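You operate a simulated robot arm through the tools that you are given. There is no shell and no other tool. Be economical: measure what you need, move in short steps, check, and stop when the job is done.

Carry out the task below with a simulated robot arm. There is one attempt and no reset: what you move stays moved.

TASK
Put the cream gift box from the top of the folding table on the phone bill. Then take the button jar and leave it on the white internet bill.
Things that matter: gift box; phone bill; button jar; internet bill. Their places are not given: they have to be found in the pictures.

It is judged by the outcome, as a careful person would: the job done as asked, and still so three seconds after it is handed in. It fails if anything else is knocked over, pushed out of place, dropped, spilled or broken.

THE ROBOT
A 7-joint arm with a two-finger parallel gripper, fixed in place. Base frame: the origin is at the foot of the arm, x ahead of it, y to its left, z up; the work surface is at about z = 740. Lengths are in mm, angles in degrees, forces in N, time in s.
With the tool pointing down near the work surface it reaches from about 200 to 680 mm from the base axis. Its first joint turns from -66.0 to 66.0 degrees. Payload 2.4 kg.
Tool frame: the origin (TCP) lies between the finger pads and is the grasp point; the fingertips stand 30 mm ahead of it; z points along the fingers, y is the line along which they close. The gripper opens to 94 mm. The fingers are 28 mm wide and 10 mm thick; the gripper's body (50 by 96 mm) begins 55 mm behind the TCP.
Orientation is that of the tool frame in the base frame, as [roll, pitch, yaw] about the fixed x, y, z axes, in that order (R = Rz(yaw) Ry(pitch) Rx(roll)). With the fingers straight down and closing along the base's y, the tool's x points along the base's -x, its y along +y and its z along -z.

THE INTERFACE
- The arm moves only by the tool servo_tool. Its argument "steps" is a list that holds one entry, the list of rows, each a list of 7 numbers: the gripper command, from -1 (fully open) to 1 (shut), values between in proportion, then the shift along the base's x, y, z in mm, then the turn, a rotation vector about the base's x, y, z in degrees. In form: [[[grip, x, y, z, rx, ry, rz], ...]]. A call has 1 to 10 rows; each row shifts and turns the commanded pose from where the row before left it. A row lasts 0.2 s, in which the tool goes at most 50 mm and 8.6 degrees; a call with a longer step from one row to the next is refused whole, and so is a gripper value outside its range. A pose out of reach is approached as far as the arm can. The call stops where the force on the tool passes 40 N (or 10 N more than at its start, if that is more) or the arm is blocked; 0.2 s more then pass. The fingers move at their own pace (about 153 mm/s each) and stop on an object; they squeeze with about 41 N. The grip force told is the motor's: it shows also when the fingers shut on nothing. Time passes only in rows, and 0.2 s behind the last, so rows that do not move let the fingers close. It gives the time, the measured TCP pose, the force on the tool (base axes), the opening and the grip force at its end, in the units of the frame above (readings bear some noise), and new pictures: "show" is both (left out), scene, wrist or none.
- Cameras (640 x 400 px; columns grow to the right, rows downward): "scene" is fixed at [46.4, 498.5, 1420.2]; the picture's right is [-0.51, -0.86, 0.00], its down [-0.67, 0.40, -0.63] and it looks along [0.54, -0.32, -0.78] (base axes); focal length 318 px, centre (320, 200). "wrist" rides on the gripper at [-37, 0, -58] in the tool frame; the picture's right is [0.00, -1.00, 0.00], its down [0.97, 0.00, -0.24] and it looks along [0.24, 0.00, 0.97] (tool axes); focal length 218 px, centre (320, 200).
- pixel_to_xyz(camera, pixels): for up to 12 pixels [column, row] of the newest picture of that camera ("zoom" is the newest enlarged one), the place [x, y, z] in the base frame of the surface seen there, good to about 3 mm. No time passes.
- enlarge(camera, box): a new picture of the part [left, top, right, bottom] of that camera's present view, enlarged. No time passes.
- hand_in(): hands the job in; it is judged then, once.

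Work in short steps. Measure before you move; look again where a grasp or a placing could have gone wrong, and mend it. You have 80 turns and 120 pictures in all, the two below and enlarged ones among them. Open the gripper and draw the arm clear of the work before you hand the job in, unless the task says otherwise; then end with one line.

The tools are called after "Call:" as a command line: name --argument value ..., lists and objects as JSON in quotes. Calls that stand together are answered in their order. servo_tool: Moves the arm, as the interface text tells. Its arguments: {"type":"object","properties":{"steps":{"type":"array","items":{"type":"array","items":{"type":"array","items":{"type":"number"}}}},"show":{"type":"string","enum":["both","scene","wrist","none"]}},"required":["steps"]} The other tools are called the same way: pixel_to_xyz (camera, pixels) gives the place of the surface under pixels of a picture; enlarge (camera, box) takes an enlarged picture of a part of a camera's view; hand_in () hands the job in.

At the start:

```text
time: 0.0
eef_pos: [335.9, -50.8, 1050.3]
tcp_rot: [180.0, 0.1, -180.0]
contact_force: [-0.2, -0.3, -0.3]
finger_gap: 94.1
gripper_force: 0.0
```

scene: 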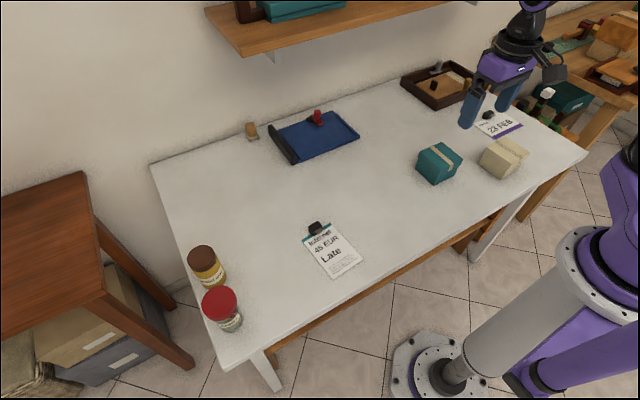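
wrist: 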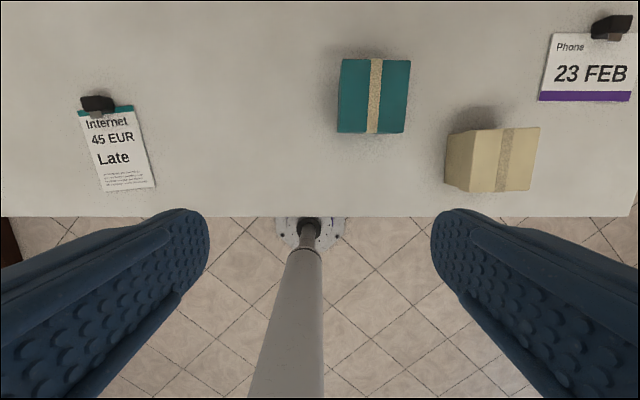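

The cream box is near scene (503,157), the phone bill near (497,124), and there are two jars at (205,265) and (221,308). I'll enlarge both areas to identify them.

Call:
enlarge --camera "scene" --box '[170, 220, 290, 340]'

Call:
enlarge --camera "scene" --box '[400, 60, 580, 200]'

Call:
pixel_to_xyz --camera "wrist" --pixels '[[340, 60], [404, 132], [447, 186], [476, 131], [540, 127], [530, 190], [545, 95], [630, 98], [600, 70], [612, 25], [500, 160], [470, 160]]'

Call:
pixel_to_xyz --camera "scene" --pixels '[[202, 256], [219, 301], [207, 280], [228, 325], [303, 240], [327, 225], [363, 262], [333, 278], [318, 228], [500, 150], [510, 165], [490, 115]]'

```text
3.33 times, centred on (230, 280) of scene
```

zoom: 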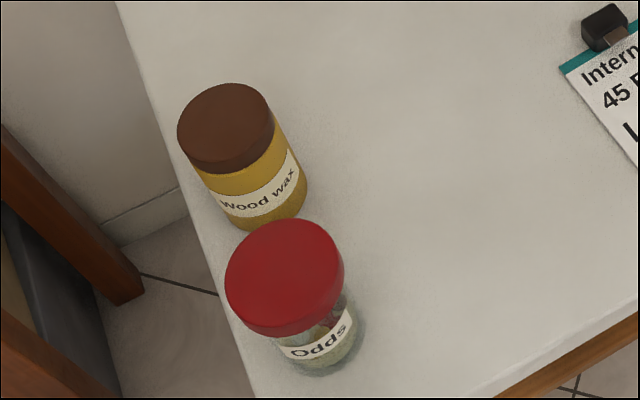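

```text
2.86 times, centred on (490, 130) of scene
```

zoom: 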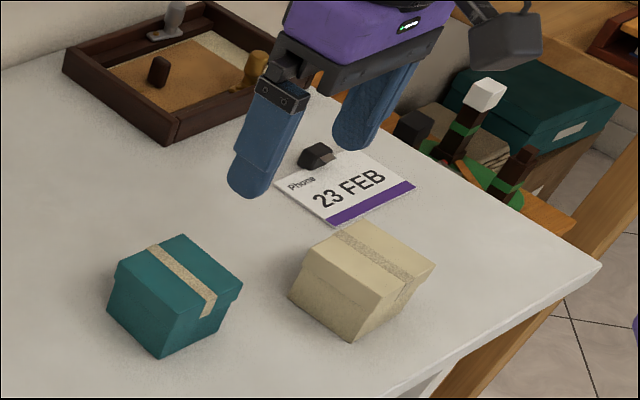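

```text
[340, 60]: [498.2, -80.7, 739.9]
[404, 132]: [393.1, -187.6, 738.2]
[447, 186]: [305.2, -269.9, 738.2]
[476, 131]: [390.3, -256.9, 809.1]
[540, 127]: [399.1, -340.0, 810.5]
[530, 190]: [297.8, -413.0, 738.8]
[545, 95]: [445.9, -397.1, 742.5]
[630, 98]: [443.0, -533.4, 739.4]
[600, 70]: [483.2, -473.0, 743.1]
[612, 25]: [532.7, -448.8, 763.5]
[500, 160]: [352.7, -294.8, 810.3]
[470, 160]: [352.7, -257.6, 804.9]
```

```text
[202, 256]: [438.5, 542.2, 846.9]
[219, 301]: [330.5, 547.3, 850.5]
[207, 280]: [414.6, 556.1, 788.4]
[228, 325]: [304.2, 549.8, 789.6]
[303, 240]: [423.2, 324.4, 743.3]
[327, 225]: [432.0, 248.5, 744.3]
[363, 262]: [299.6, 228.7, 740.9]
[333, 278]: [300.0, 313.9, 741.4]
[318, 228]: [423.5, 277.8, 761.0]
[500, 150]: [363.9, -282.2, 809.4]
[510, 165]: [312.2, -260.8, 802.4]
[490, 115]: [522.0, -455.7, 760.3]
```

The red-lidded glass "Odds" jar shows buttons inside, while the other jar is wood wax. Next I'll measure the corners of the box top and of the phone bill in the zoom.

Call:
pixel_to_xyz --camera "zoom" --pixels '[[303, 252], [348, 222], [432, 266], [385, 305], [350, 262], [352, 338], [277, 185], [328, 224], [414, 187], [370, 152], [318, 155], [290, 292]]'

Call:
enlarge --camera "wrist" --box '[420, 0, 640, 210]'

```text
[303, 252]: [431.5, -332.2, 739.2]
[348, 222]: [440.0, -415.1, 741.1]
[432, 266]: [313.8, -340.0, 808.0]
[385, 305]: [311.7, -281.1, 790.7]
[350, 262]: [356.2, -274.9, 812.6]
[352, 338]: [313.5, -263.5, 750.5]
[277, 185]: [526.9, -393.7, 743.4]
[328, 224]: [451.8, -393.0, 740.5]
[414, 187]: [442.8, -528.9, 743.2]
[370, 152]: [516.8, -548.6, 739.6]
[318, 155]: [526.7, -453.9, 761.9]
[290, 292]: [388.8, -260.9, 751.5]
```

```text
1.90 times, centred on (530, 105) of wrist
```

zoom: 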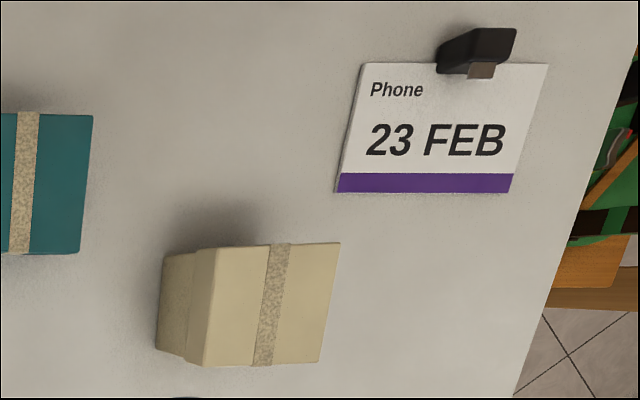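

The box top spans about x 310–399, y −257 to −340, with its top at z 810. The bill spans x 444–528, y −395 to −540, with a clip at x≈526. I'll move above the box with the gripper open.

Call:
servo_tool --steps '[[[-1, 3, -41, -20, 0, 0, 0], [-1, 3, -41, -20, 0, 0, 0], [-1, 3, -41, -20, 0, 0, 0], [-1, 3, -41, -20, 0, 0, 0], [-1, 3, -41, -20, 0, 0, 0], [-1, 2, -42, -20, 0, 0, 0], [-1, 0, 0, 0, 0, 0, 0]]]'

```text
time: 1.6
eef_pos: [351.3, -297.4, 929.3]
tcp_rot: [-179.9, 0.0, -180.0]
contact_force: [0.2, 0.3, 0.2]
finger_gap: 93.8
gripper_force: 0.1
```

scene: 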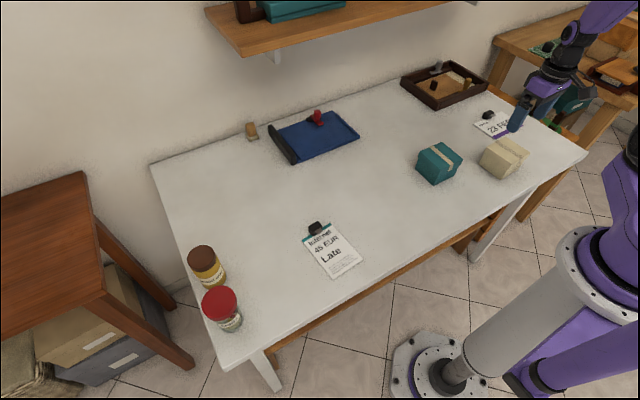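
wrist: 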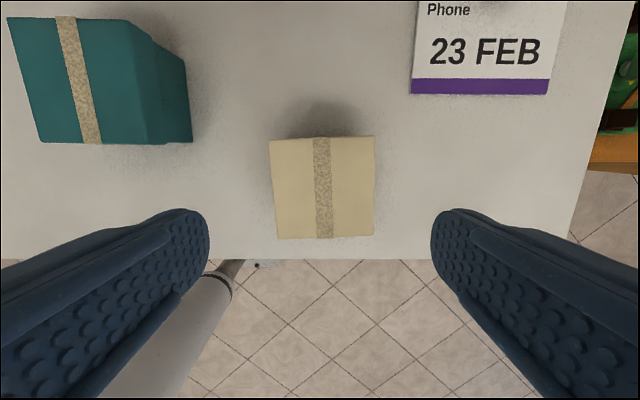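

Call:
pixel_to_xyz --camera "wrist" --pixels '[[271, 143], [372, 139], [277, 236], [371, 234], [322, 190], [412, 80], [411, 93], [547, 94], [564, 4], [418, 4]]'

```text
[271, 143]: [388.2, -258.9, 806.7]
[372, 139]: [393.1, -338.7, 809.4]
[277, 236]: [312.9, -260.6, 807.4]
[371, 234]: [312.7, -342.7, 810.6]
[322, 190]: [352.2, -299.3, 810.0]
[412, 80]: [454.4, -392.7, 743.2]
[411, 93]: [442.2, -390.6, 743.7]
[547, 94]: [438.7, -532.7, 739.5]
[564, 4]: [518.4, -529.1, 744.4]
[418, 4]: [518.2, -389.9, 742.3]
```

The box is about 82 mm square, centred at (352,−300.5), with a yaw of about +2°. I'll centre, turn 2° and stop just above it to check finger clearance.

Call:
servo_tool --steps '[[[-1, 1, -3, -30, 0, 0, 2], [-1, 0, 0, -30, 0, 0, 0], [-1, 0, 0, -20, 0, 0, 0], [-1, 0, 0, 0, 0, 0, 0]]]'

```text
time: 2.6
eef_pos: [353.1, -300.6, 851.1]
tcp_rot: [180.0, 0.0, -178.0]
contact_force: [0.1, -0.1, 0.3]
finger_gap: 94.0
gripper_force: 0.0
```

scene: 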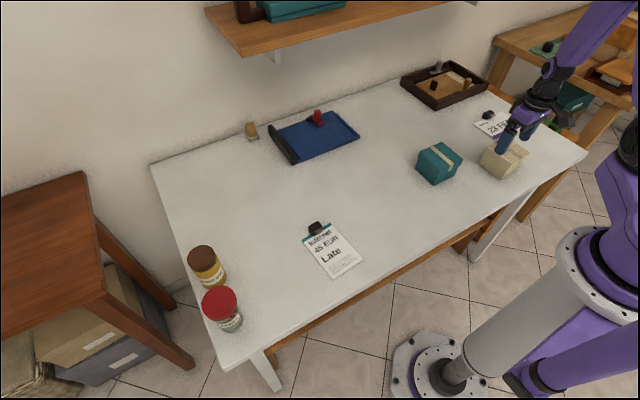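
wrist: 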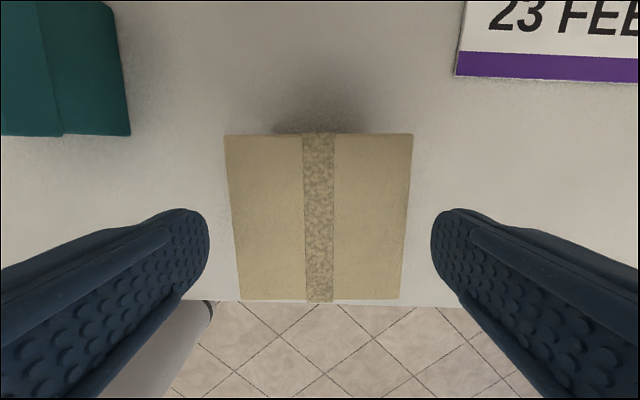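

The box is centred between the fingers (cols 232–408 within 208–432). I'll descend 70 mm and close.

Call:
servo_tool --steps '[[[-1, 0, 0, -25, 0, 0, 0], [-1, 0, 0, -25, 0, 0, 0], [-1, 0, 0, -20, 0, 0, 0], [-1, 0, 0, 0, 0, 0, 0], [1, 0, 0, 0, 0, 0, 0], [1, 0, 0, 0, 0, 0, 0], [1, 0, 0, 0, 0, 0, 0]]]' --show "wrist"

```text
time: 4.2
eef_pos: [353.7, -301.0, 780.2]
tcp_rot: [-179.9, 0.0, -178.0]
contact_force: [-0.3, 0.7, -0.6]
finger_gap: 88.5
gripper_force: 41.1
```

wrist: 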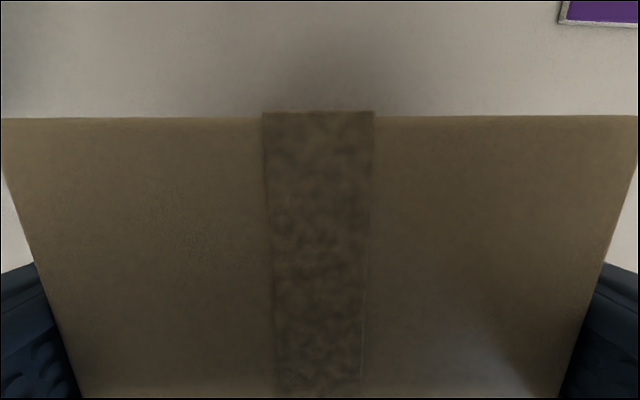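

The grip is firm at 88.5 mm and 41 N. I'll lift and check that the box is held.

Call:
servo_tool --steps '[[[1, 0, 0, 15, 0, 0, 0], [1, 0, 0, 25, 0, 0, 0], [1, 0, 0, 30, 0, 0, 0], [1, 0, 0, 20, 0, 0, 0], [1, 0, 0, 0, 0, 0, 0]]]'

```text
time: 5.4
eef_pos: [355.7, -299.2, 870.0]
tcp_rot: [179.9, -0.1, -178.0]
contact_force: [-1.1, 0.2, -1.6]
finger_gap: 88.6
gripper_force: 41.2
```

scene: 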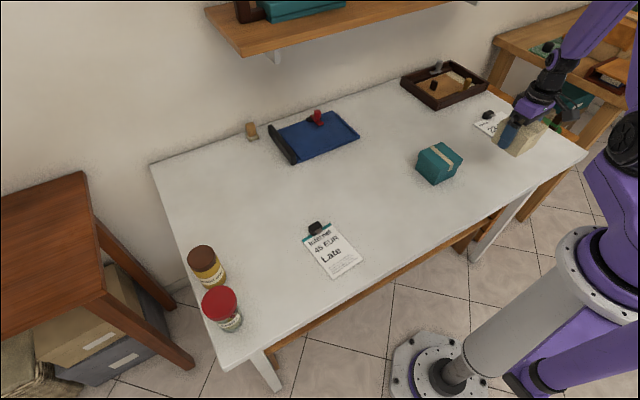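
wrist: 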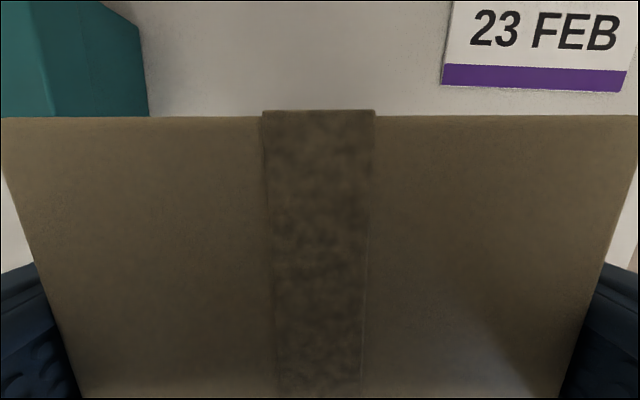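

The box is held. I'll carry it over the bill centre at about (465,−463), staying at this height.

Call:
servo_tool --steps '[[[1, 22, -33, 0, 0, 0, 0], [1, 22, -33, 0, 0, 0, -2], [1, 22, -33, 0, 0, 0, 0], [1, 22, -33, 0, 0, 0, 0], [1, 22, -32, 0, 0, 0, 0], [1, 0, 0, -20, 0, 0, 0], [1, 0, 0, 0, 0, 0, 0]]]'

Call:
enlarge --camera "scene" --box '[440, 60, 600, 180]'

```text
time: 7.0
eef_pos: [464.4, -465.3, 849.4]
tcp_rot: [-180.0, -0.1, -180.0]
contact_force: [0.2, -0.6, -0.2]
finger_gap: 88.6
gripper_force: 41.7
```

scene: 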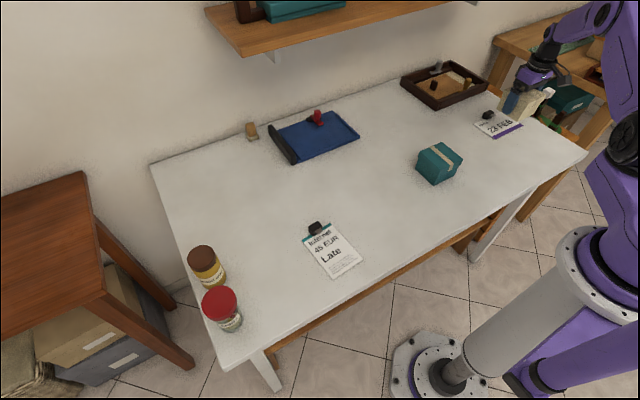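
wrist: 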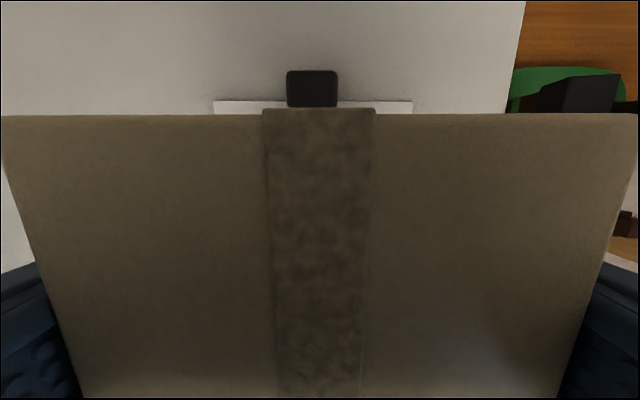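

```text
3.33 times, centred on (520, 120) of scene
```

zoom: 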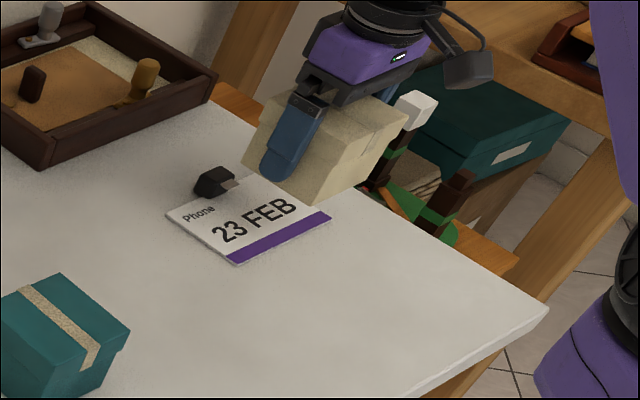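

The box is laterally centred on the bill, which spans cols 214–412. I'll measure the near end of the clip and the bill's corners before lowering.

Call:
pixel_to_xyz --camera "zoom" --pixels '[[236, 184], [220, 195], [228, 172], [168, 215], [236, 263], [329, 217]]'

Call:
pixel_to_xyz --camera "wrist" --pixels '[[312, 104], [312, 80], [216, 102], [410, 104], [290, 112]]'

```text
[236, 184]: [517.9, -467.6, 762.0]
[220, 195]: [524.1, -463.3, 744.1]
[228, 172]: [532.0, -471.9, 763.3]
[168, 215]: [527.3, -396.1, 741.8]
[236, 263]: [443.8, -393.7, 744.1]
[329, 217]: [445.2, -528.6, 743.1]
```

```text
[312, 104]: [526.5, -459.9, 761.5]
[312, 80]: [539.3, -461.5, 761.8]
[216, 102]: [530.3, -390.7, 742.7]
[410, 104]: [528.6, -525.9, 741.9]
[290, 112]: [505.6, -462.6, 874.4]
```

The clip starts at x≈517 and the box's far edge is at 506, so it clears. I'll shift 3 mm forward and lower, going gently at the end.

Call:
servo_tool --steps '[[[1, 3, 3, -25, 0, 0, 0], [1, 0, 0, -20, 0, 0, 0], [1, 0, 0, -12, 0, 0, 0], [1, 0, 0, -5, 0, 0, 0], [1, 0, 0, -3, 0, 0, 0], [1, 0, 0, 0, 0, 0, 0]]]' --show "scene"

Call:
enlarge --camera "scene" --box '[440, 60, 600, 180]'

```text
time: 8.4
eef_pos: [468.2, -462.4, 785.1]
tcp_rot: [179.9, 0.1, 179.9]
contact_force: [0.9, 0.1, -0.9]
finger_gap: 88.7
gripper_force: 41.3
```

scene: 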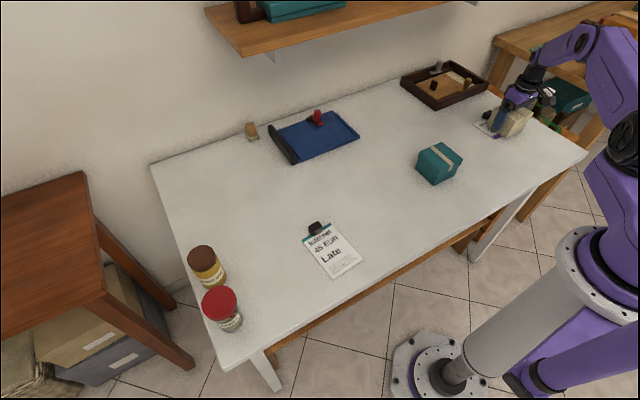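

```text
3.33 times, centred on (520, 120) of scene
```

zoom: 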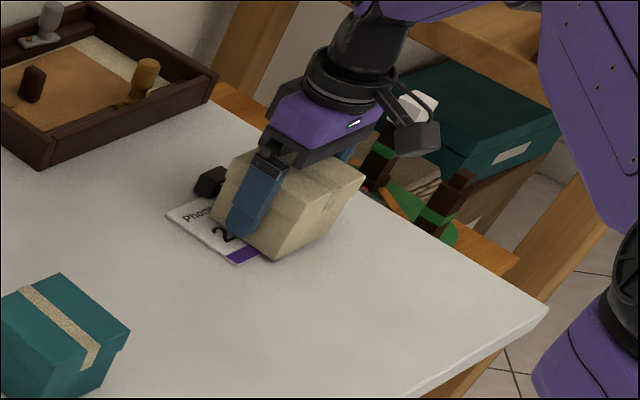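

There's no contact yet at z 785, so I'll lower by small steps.

Call:
servo_tool --steps '[[[1, 0, 0, -1, 0, 0, 0], [1, 0, 0, -1, 0, 0, 0], [1, 0, 0, -1, 0, 0, 0]]]' --show "none"

```text
time: 9.2
eef_pos: [469.1, -462.1, 784.4]
tcp_rot: [-179.9, 0.1, -180.0]
contact_force: [-3.3, 3.2, 19.4]
finger_gap: 88.5
gripper_force: 41.3
```

Contact at 19 N means the box is resting on the bill. I'll release and rise straight up.

Call:
servo_tool --steps '[[[1, 0, 0, 1.5, 0, 0, 0], [-1, 0, 0, 0, 0, 0, 0], [-1, 0, 0, 0, 0, 0, 0], [-1, 0, 0, 10, 0, 0, 0], [-1, 0, 0, 25, 0, 0, 0], [-1, 0, 0, 40, 0, 0, 0], [-1, 0, 0, 50, 0, 0, 0], [-1, 0, 0, 50, 0, 0, 0], [-1, 0, 0, 0, 0, 0, 0]]]'

Call:
enlarge --camera "scene" --box '[440, 60, 600, 180]'

```text
time: 11.2
eef_pos: [465.9, -463.0, 955.2]
tcp_rot: [-180.0, 0.0, 180.0]
contact_force: [0.2, -0.1, 0.7]
finger_gap: 94.0
gripper_force: 0.0
```

scene: 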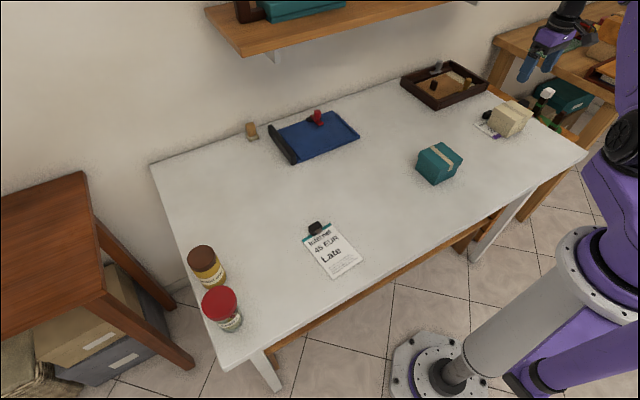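
wrist: 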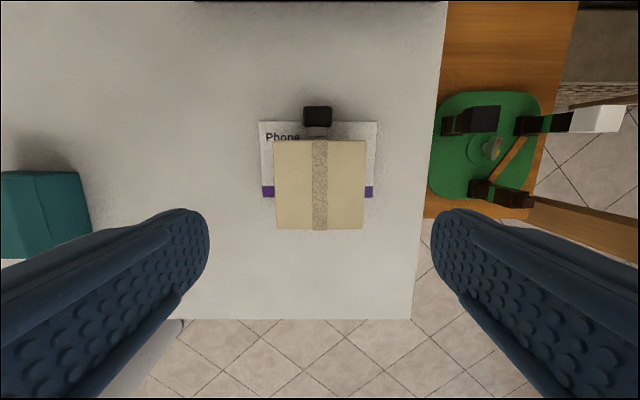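

```text
3.33 times, centred on (520, 120) of scene
```

zoom: 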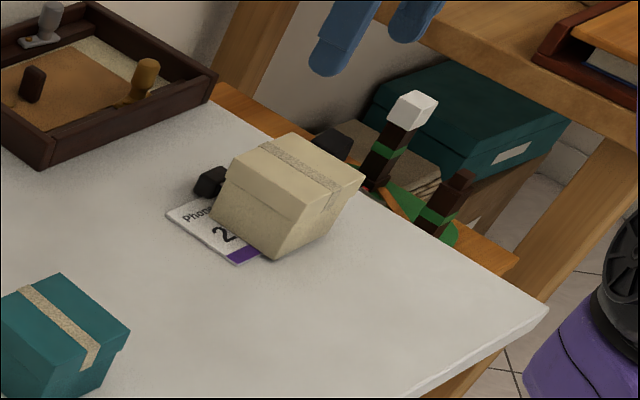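

The box sits on the bill, clear of the clip. Now I'll travel across to the red-lidded jar near (325,550).

Call:
servo_tool --steps '[[[-1, -6, 48, 6, 0, 0, 0], [-1, -6, 48, 6, 0, 0, 0], [-1, -6, 48, 6, 0, 0, 0], [-1, -6, 48, 6, 0, 0, 0], [-1, -6, 48, 6, 0, 0, 0], [-1, -6, 48, 6, 0, 0, 0], [-1, -6, 48, 6, 0, 0, 0], [-1, -6, 48, 6, 0, 0, 0], [-1, -6, 48, 0, 0, 0, 0], [-1, -6, 48, 0, 0, 0, 0]]]' --show "none"

Call:
servo_tool --steps '[[[-1, -6, 48, 0, 0, 0, 0], [-1, -6, 48, 0, 0, 0, 0], [-1, -6, 48, 0, 0, 0, 0], [-1, -6, 48, 0, 0, 0, 0], [-1, -6, 48, 0, 0, 0, 0], [-1, -6, 48, 0, 0, 0, 0], [-1, -6, 48, 0, 0, 0, 0], [-1, -6, 48, 0, 0, 0, 0], [-1, -6, 48, 0, 0, 0, 0], [-1, 0, 48, 0, 0, 0, 0]]]'

```text
time: 13.4
eef_pos: [406.7, 18.1, 1007.1]
tcp_rot: [180.0, 0.0, 180.0]
contact_force: [0.5, -0.2, 0.6]
finger_gap: 94.3
gripper_force: 0.1
```

```text
time: 15.6
eef_pos: [353.4, 496.5, 1006.8]
tcp_rot: [-180.0, 0.0, 180.0]
contact_force: [0.1, 0.3, -0.4]
finger_gap: 94.0
gripper_force: 0.0
```

scene: 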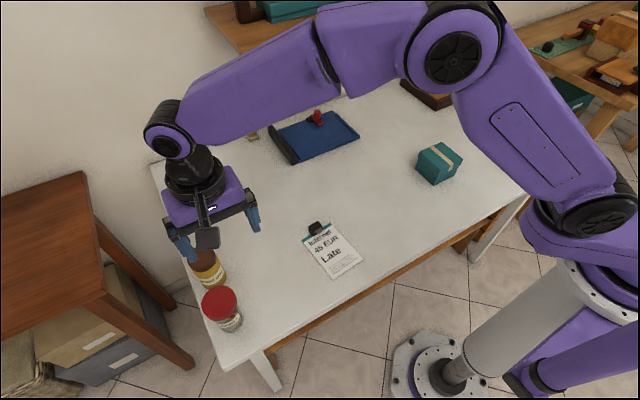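
wrist: 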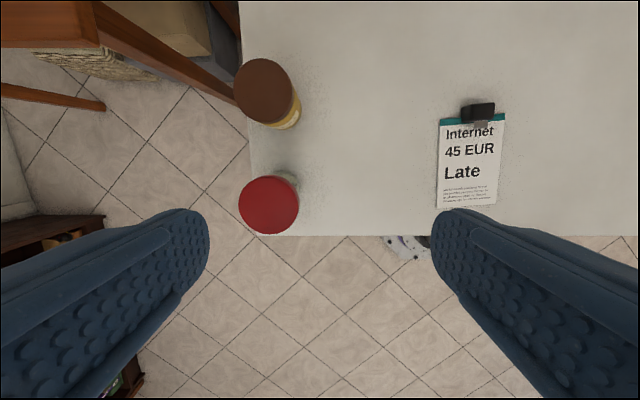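

Call:
pixel_to_xyz --camera "wrist" --pixels '[[241, 204], [297, 204], [268, 178], [268, 231], [268, 205], [264, 90], [292, 185], [440, 118], [436, 206], [496, 206], [505, 116], [478, 122]]'

Call:
pixel_to_xyz --camera "scene" --pixels '[[204, 297], [235, 297], [220, 292], [222, 310], [232, 330], [216, 323], [240, 322]]'

Call:
enlarge --camera "scene" --box '[180, 260, 260, 340]'

```text
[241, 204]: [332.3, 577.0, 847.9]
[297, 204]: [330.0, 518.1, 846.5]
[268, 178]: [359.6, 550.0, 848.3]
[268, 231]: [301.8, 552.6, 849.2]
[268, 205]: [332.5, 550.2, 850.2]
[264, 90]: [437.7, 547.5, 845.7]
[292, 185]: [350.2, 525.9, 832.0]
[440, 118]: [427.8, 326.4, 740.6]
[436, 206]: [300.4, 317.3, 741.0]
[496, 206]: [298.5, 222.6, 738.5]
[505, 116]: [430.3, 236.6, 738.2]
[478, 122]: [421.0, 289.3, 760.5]
```

```text
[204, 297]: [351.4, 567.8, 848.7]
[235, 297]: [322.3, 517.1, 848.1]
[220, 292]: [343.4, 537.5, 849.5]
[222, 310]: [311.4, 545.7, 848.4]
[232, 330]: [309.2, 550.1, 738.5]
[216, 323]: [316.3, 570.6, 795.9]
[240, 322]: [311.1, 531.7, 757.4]
```

```text
5.00 times, centred on (220, 300) of scene
```

zoom: 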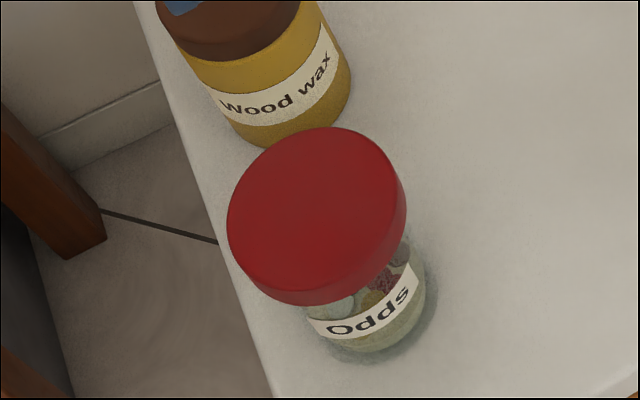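

The jar lid is Ø60, centred at (331,549), with its top at z 849. The wax jar is about 106 mm away in x, so closing along y is clear. I'll move above it.

Call:
servo_tool --steps '[[[-1, -11, 26, -30, 0, 0, 0], [-1, -11, 27, -30, 0, 0, 0], [-1, 0, 0, -35, 0, 0, 0], [-1, 0, 0, -15, 0, 0, 0], [-1, 0, 0, 0, 0, 0, 0]]]'

```text
time: 16.8
eef_pos: [332.4, 549.2, 897.9]
tcp_rot: [180.0, 0.0, -179.9]
contact_force: [0.6, -0.1, 0.4]
finger_gap: 94.0
gripper_force: 0.1
```

scene: 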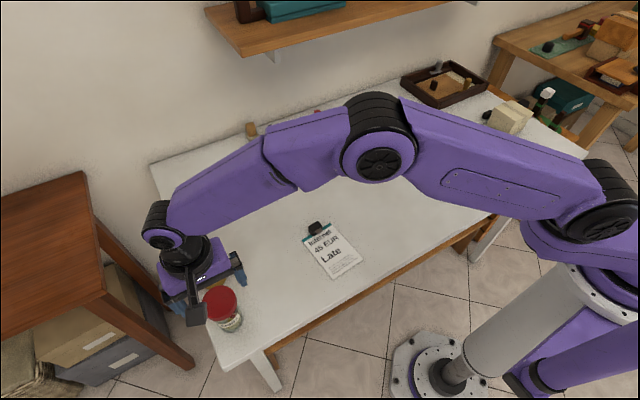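
wrist: 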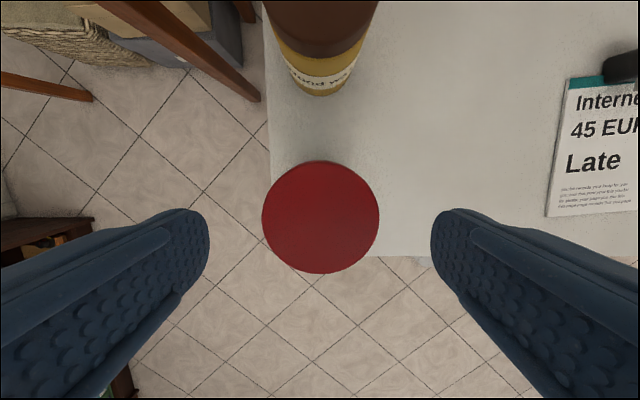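

The lid is centred between the fingers (col 320). I'll descend 92 mm to z≈806, leaving the palm about 12 mm above the lid, and then close.

Call:
servo_tool --steps '[[[-1, -1, 0, -30, 0, 0, 0], [-1, 0, 0, -25, 0, 0, 0], [-1, 0, 0, -22, 0, 0, 0], [-1, 0, 0, -15, 0, 0, 0], [-1, 0, 0, 0, 0, 0, 0], [1, 0, 0, 0, 0, 0, 0], [1, 0, 0, 0, 0, 0, 0], [1, 0, 0, 0, 0, 0, 0]]]'

Call:
enlarge --camera "scene" --box '[160, 220, 280, 340]'

```text
time: 18.6
eef_pos: [329.7, 549.0, 804.8]
tcp_rot: [-180.0, 0.1, -180.0]
contact_force: [0.0, 0.2, -0.1]
finger_gap: 60.3
gripper_force: 41.5
```

scene: 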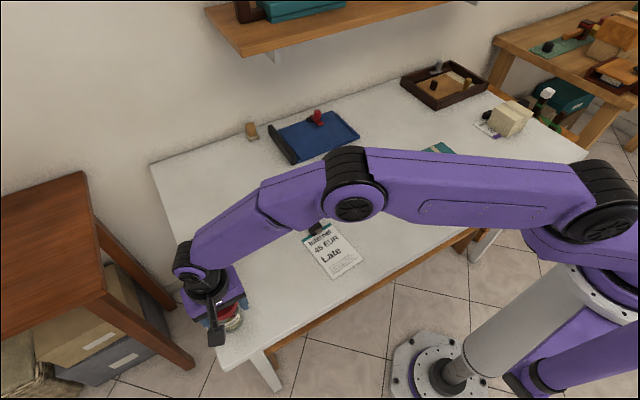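
wrist: 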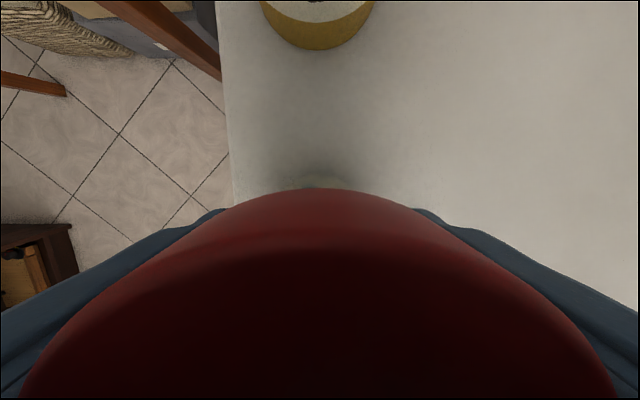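

```text
3.33 times, centred on (220, 280) of scene
```

zoom: 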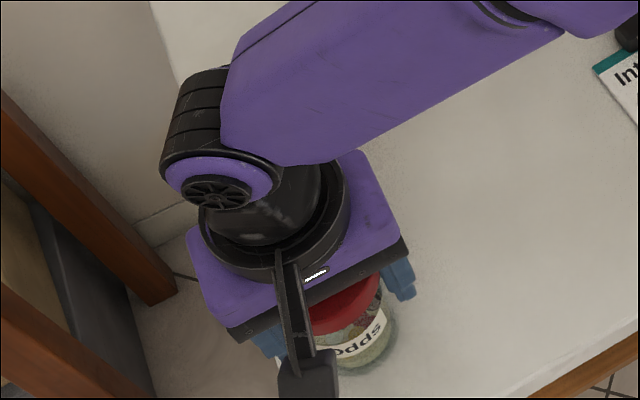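

The jar is gripped on its lid at 60 mm and 41 N. I'll lift gently and check that the whole jar comes up.

Call:
servo_tool --steps '[[[1, 0, 0, 5, 0, 0, 0], [1, 0, 0, 15, 0, 0, 0], [1, 0, 0, 20, 0, 0, 0], [1, 0, 0, 20, 0, 0, 0], [1, 0, 0, 0, 0, 0, 0]]]'

Call:
enlarge --camera "scene" --box '[160, 220, 280, 340]'

```text
time: 19.8
eef_pos: [330.9, 548.5, 864.1]
tcp_rot: [-180.0, 0.1, 180.0]
contact_force: [-0.3, 1.3, -0.9]
finger_gap: 60.1
gripper_force: 40.6
```

scene: 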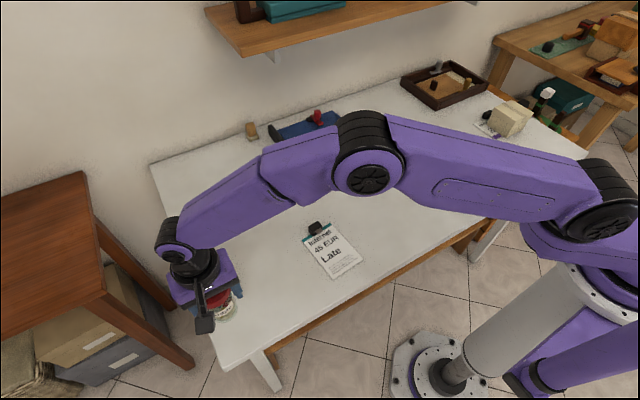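
wrist: 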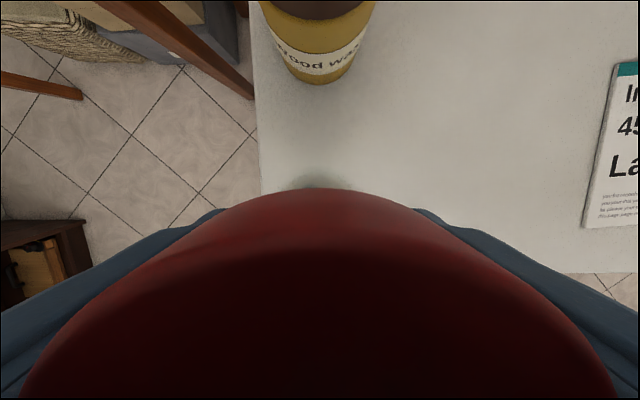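

```text
3.33 times, centred on (220, 280) of scene
```

zoom: 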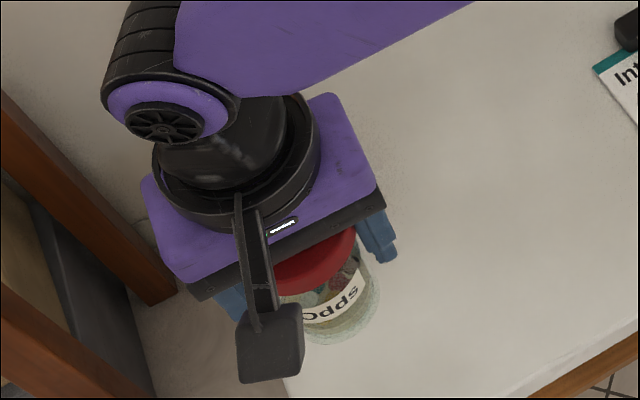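

The whole jar is lifted. I'll carry it to the bill's open area, centre ≈ (350,272).

Call:
servo_tool --steps '[[[1, 3, -40, 0, 0, 0, 0], [1, 3, -46, 0, 0, 0, 0], [1, 3, -46, 0, 0, 0, 0], [1, 3, -46, 0, 0, 0, 0], [1, 3, -46, 0, 0, 0, 0], [1, 3, -30, 0, 0, 0, 0], [1, 1, -22, 0, 0, 0, 0], [1, 0, 0, 0, 0, 0, 0]]]'

Call:
enlarge --camera "scene" --box '[260, 170, 400, 290]'

```text
time: 21.6
eef_pos: [349.2, 275.7, 864.7]
tcp_rot: [-180.0, -0.1, 180.0]
contact_force: [0.3, 1.3, 0.0]
finger_gap: 60.3
gripper_force: 40.8
```

scene: 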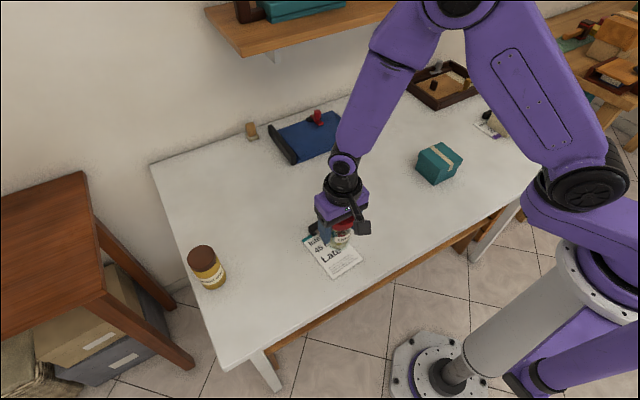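
wrist: 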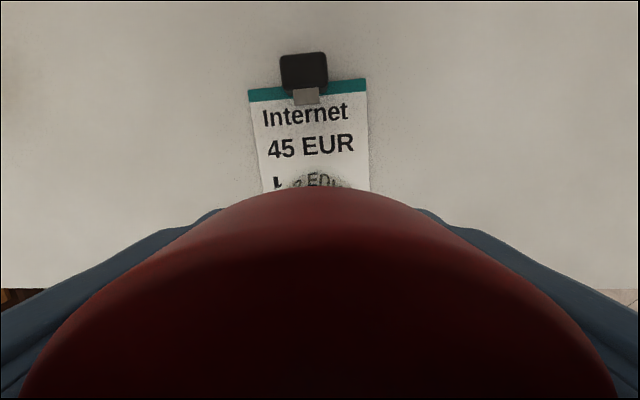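

```text
3.33 times, centred on (330, 230) of scene
```

zoom: 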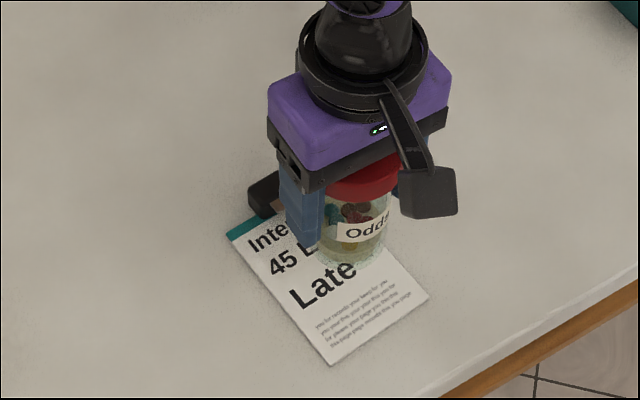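

The jar is over the bill, clear of the clip. I'll lower to just above contact, then go in fine steps.

Call:
servo_tool --steps '[[[1, 0, -1, -25, 0, 0, 0], [1, 0, 0, -18, 0, 0, 0], [1, 0, 0, -9, 0, 0, 0], [1, 0, 0, -3, 0, 0, 0], [1, 0, 0, 0, 0, 0, 0], [1, 0, 0, -1, 0, 0, 0], [1, 0, 0, -1, 0, 0, 0]]]' --show "none"

```text
time: 23.2
eef_pos: [349.3, 273.8, 807.7]
tcp_rot: [180.0, 0.0, -180.0]
contact_force: [-2.8, -1.2, 12.0]
finger_gap: 60.5
gripper_force: 40.9
```

Contact at 12 N means it's resting on the bill. I'll open and rise straight up.

Call:
servo_tool --steps '[[[1, 0, 0, 0.7, 0, 0, 0], [-1, 0, 0, 0, 0, 0, 0], [-1, 0, 0, 0, 0, 0, 0], [-1, 0, 0, 15, 0, 0, 0], [-1, 0, 0, 35, 0, 0, 0], [-1, 0, 0, 50, 0, 0, 0], [-1, 0, 0, 50, 0, 0, 0], [-1, 0, -40, 20, 0, 0, 0], [-1, 0, -48, 0, 0, 0, 0], [-1, 0, -48, 0, 0, 0, 0]]]'

Call:
enlarge --camera "scene" --box '[260, 170, 400, 290]'

```text
time: 25.4
eef_pos: [348.8, 136.5, 977.3]
tcp_rot: [179.9, 0.0, -179.9]
contact_force: [0.4, -0.5, 0.3]
finger_gap: 94.2
gripper_force: 0.0
```

scene: 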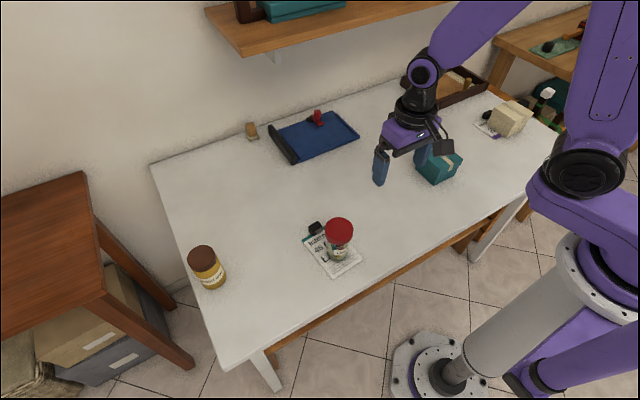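
wrist: 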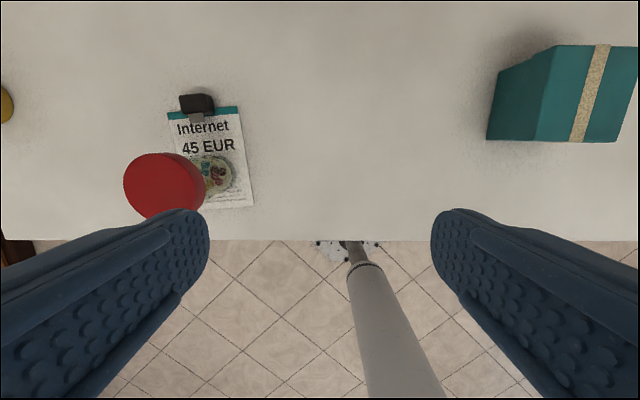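

```text
3.33 times, centred on (330, 230) of scene
```

zoom: 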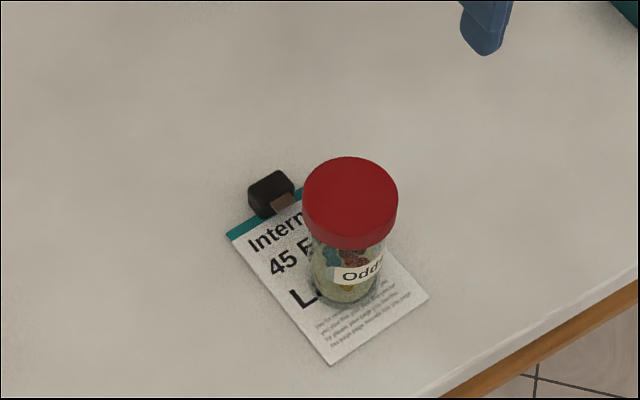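

The jar stands upright on the internet bill, the gift box is on the phone bill, and the open gripper is clear. I'm handing in.

Call:
hand_in

```text
The job is handed in.
```

The cream gift box is on the phone bill and the red-lidded button jar is standing on the white internet bill; the job is handed in with the gripper open and clear.
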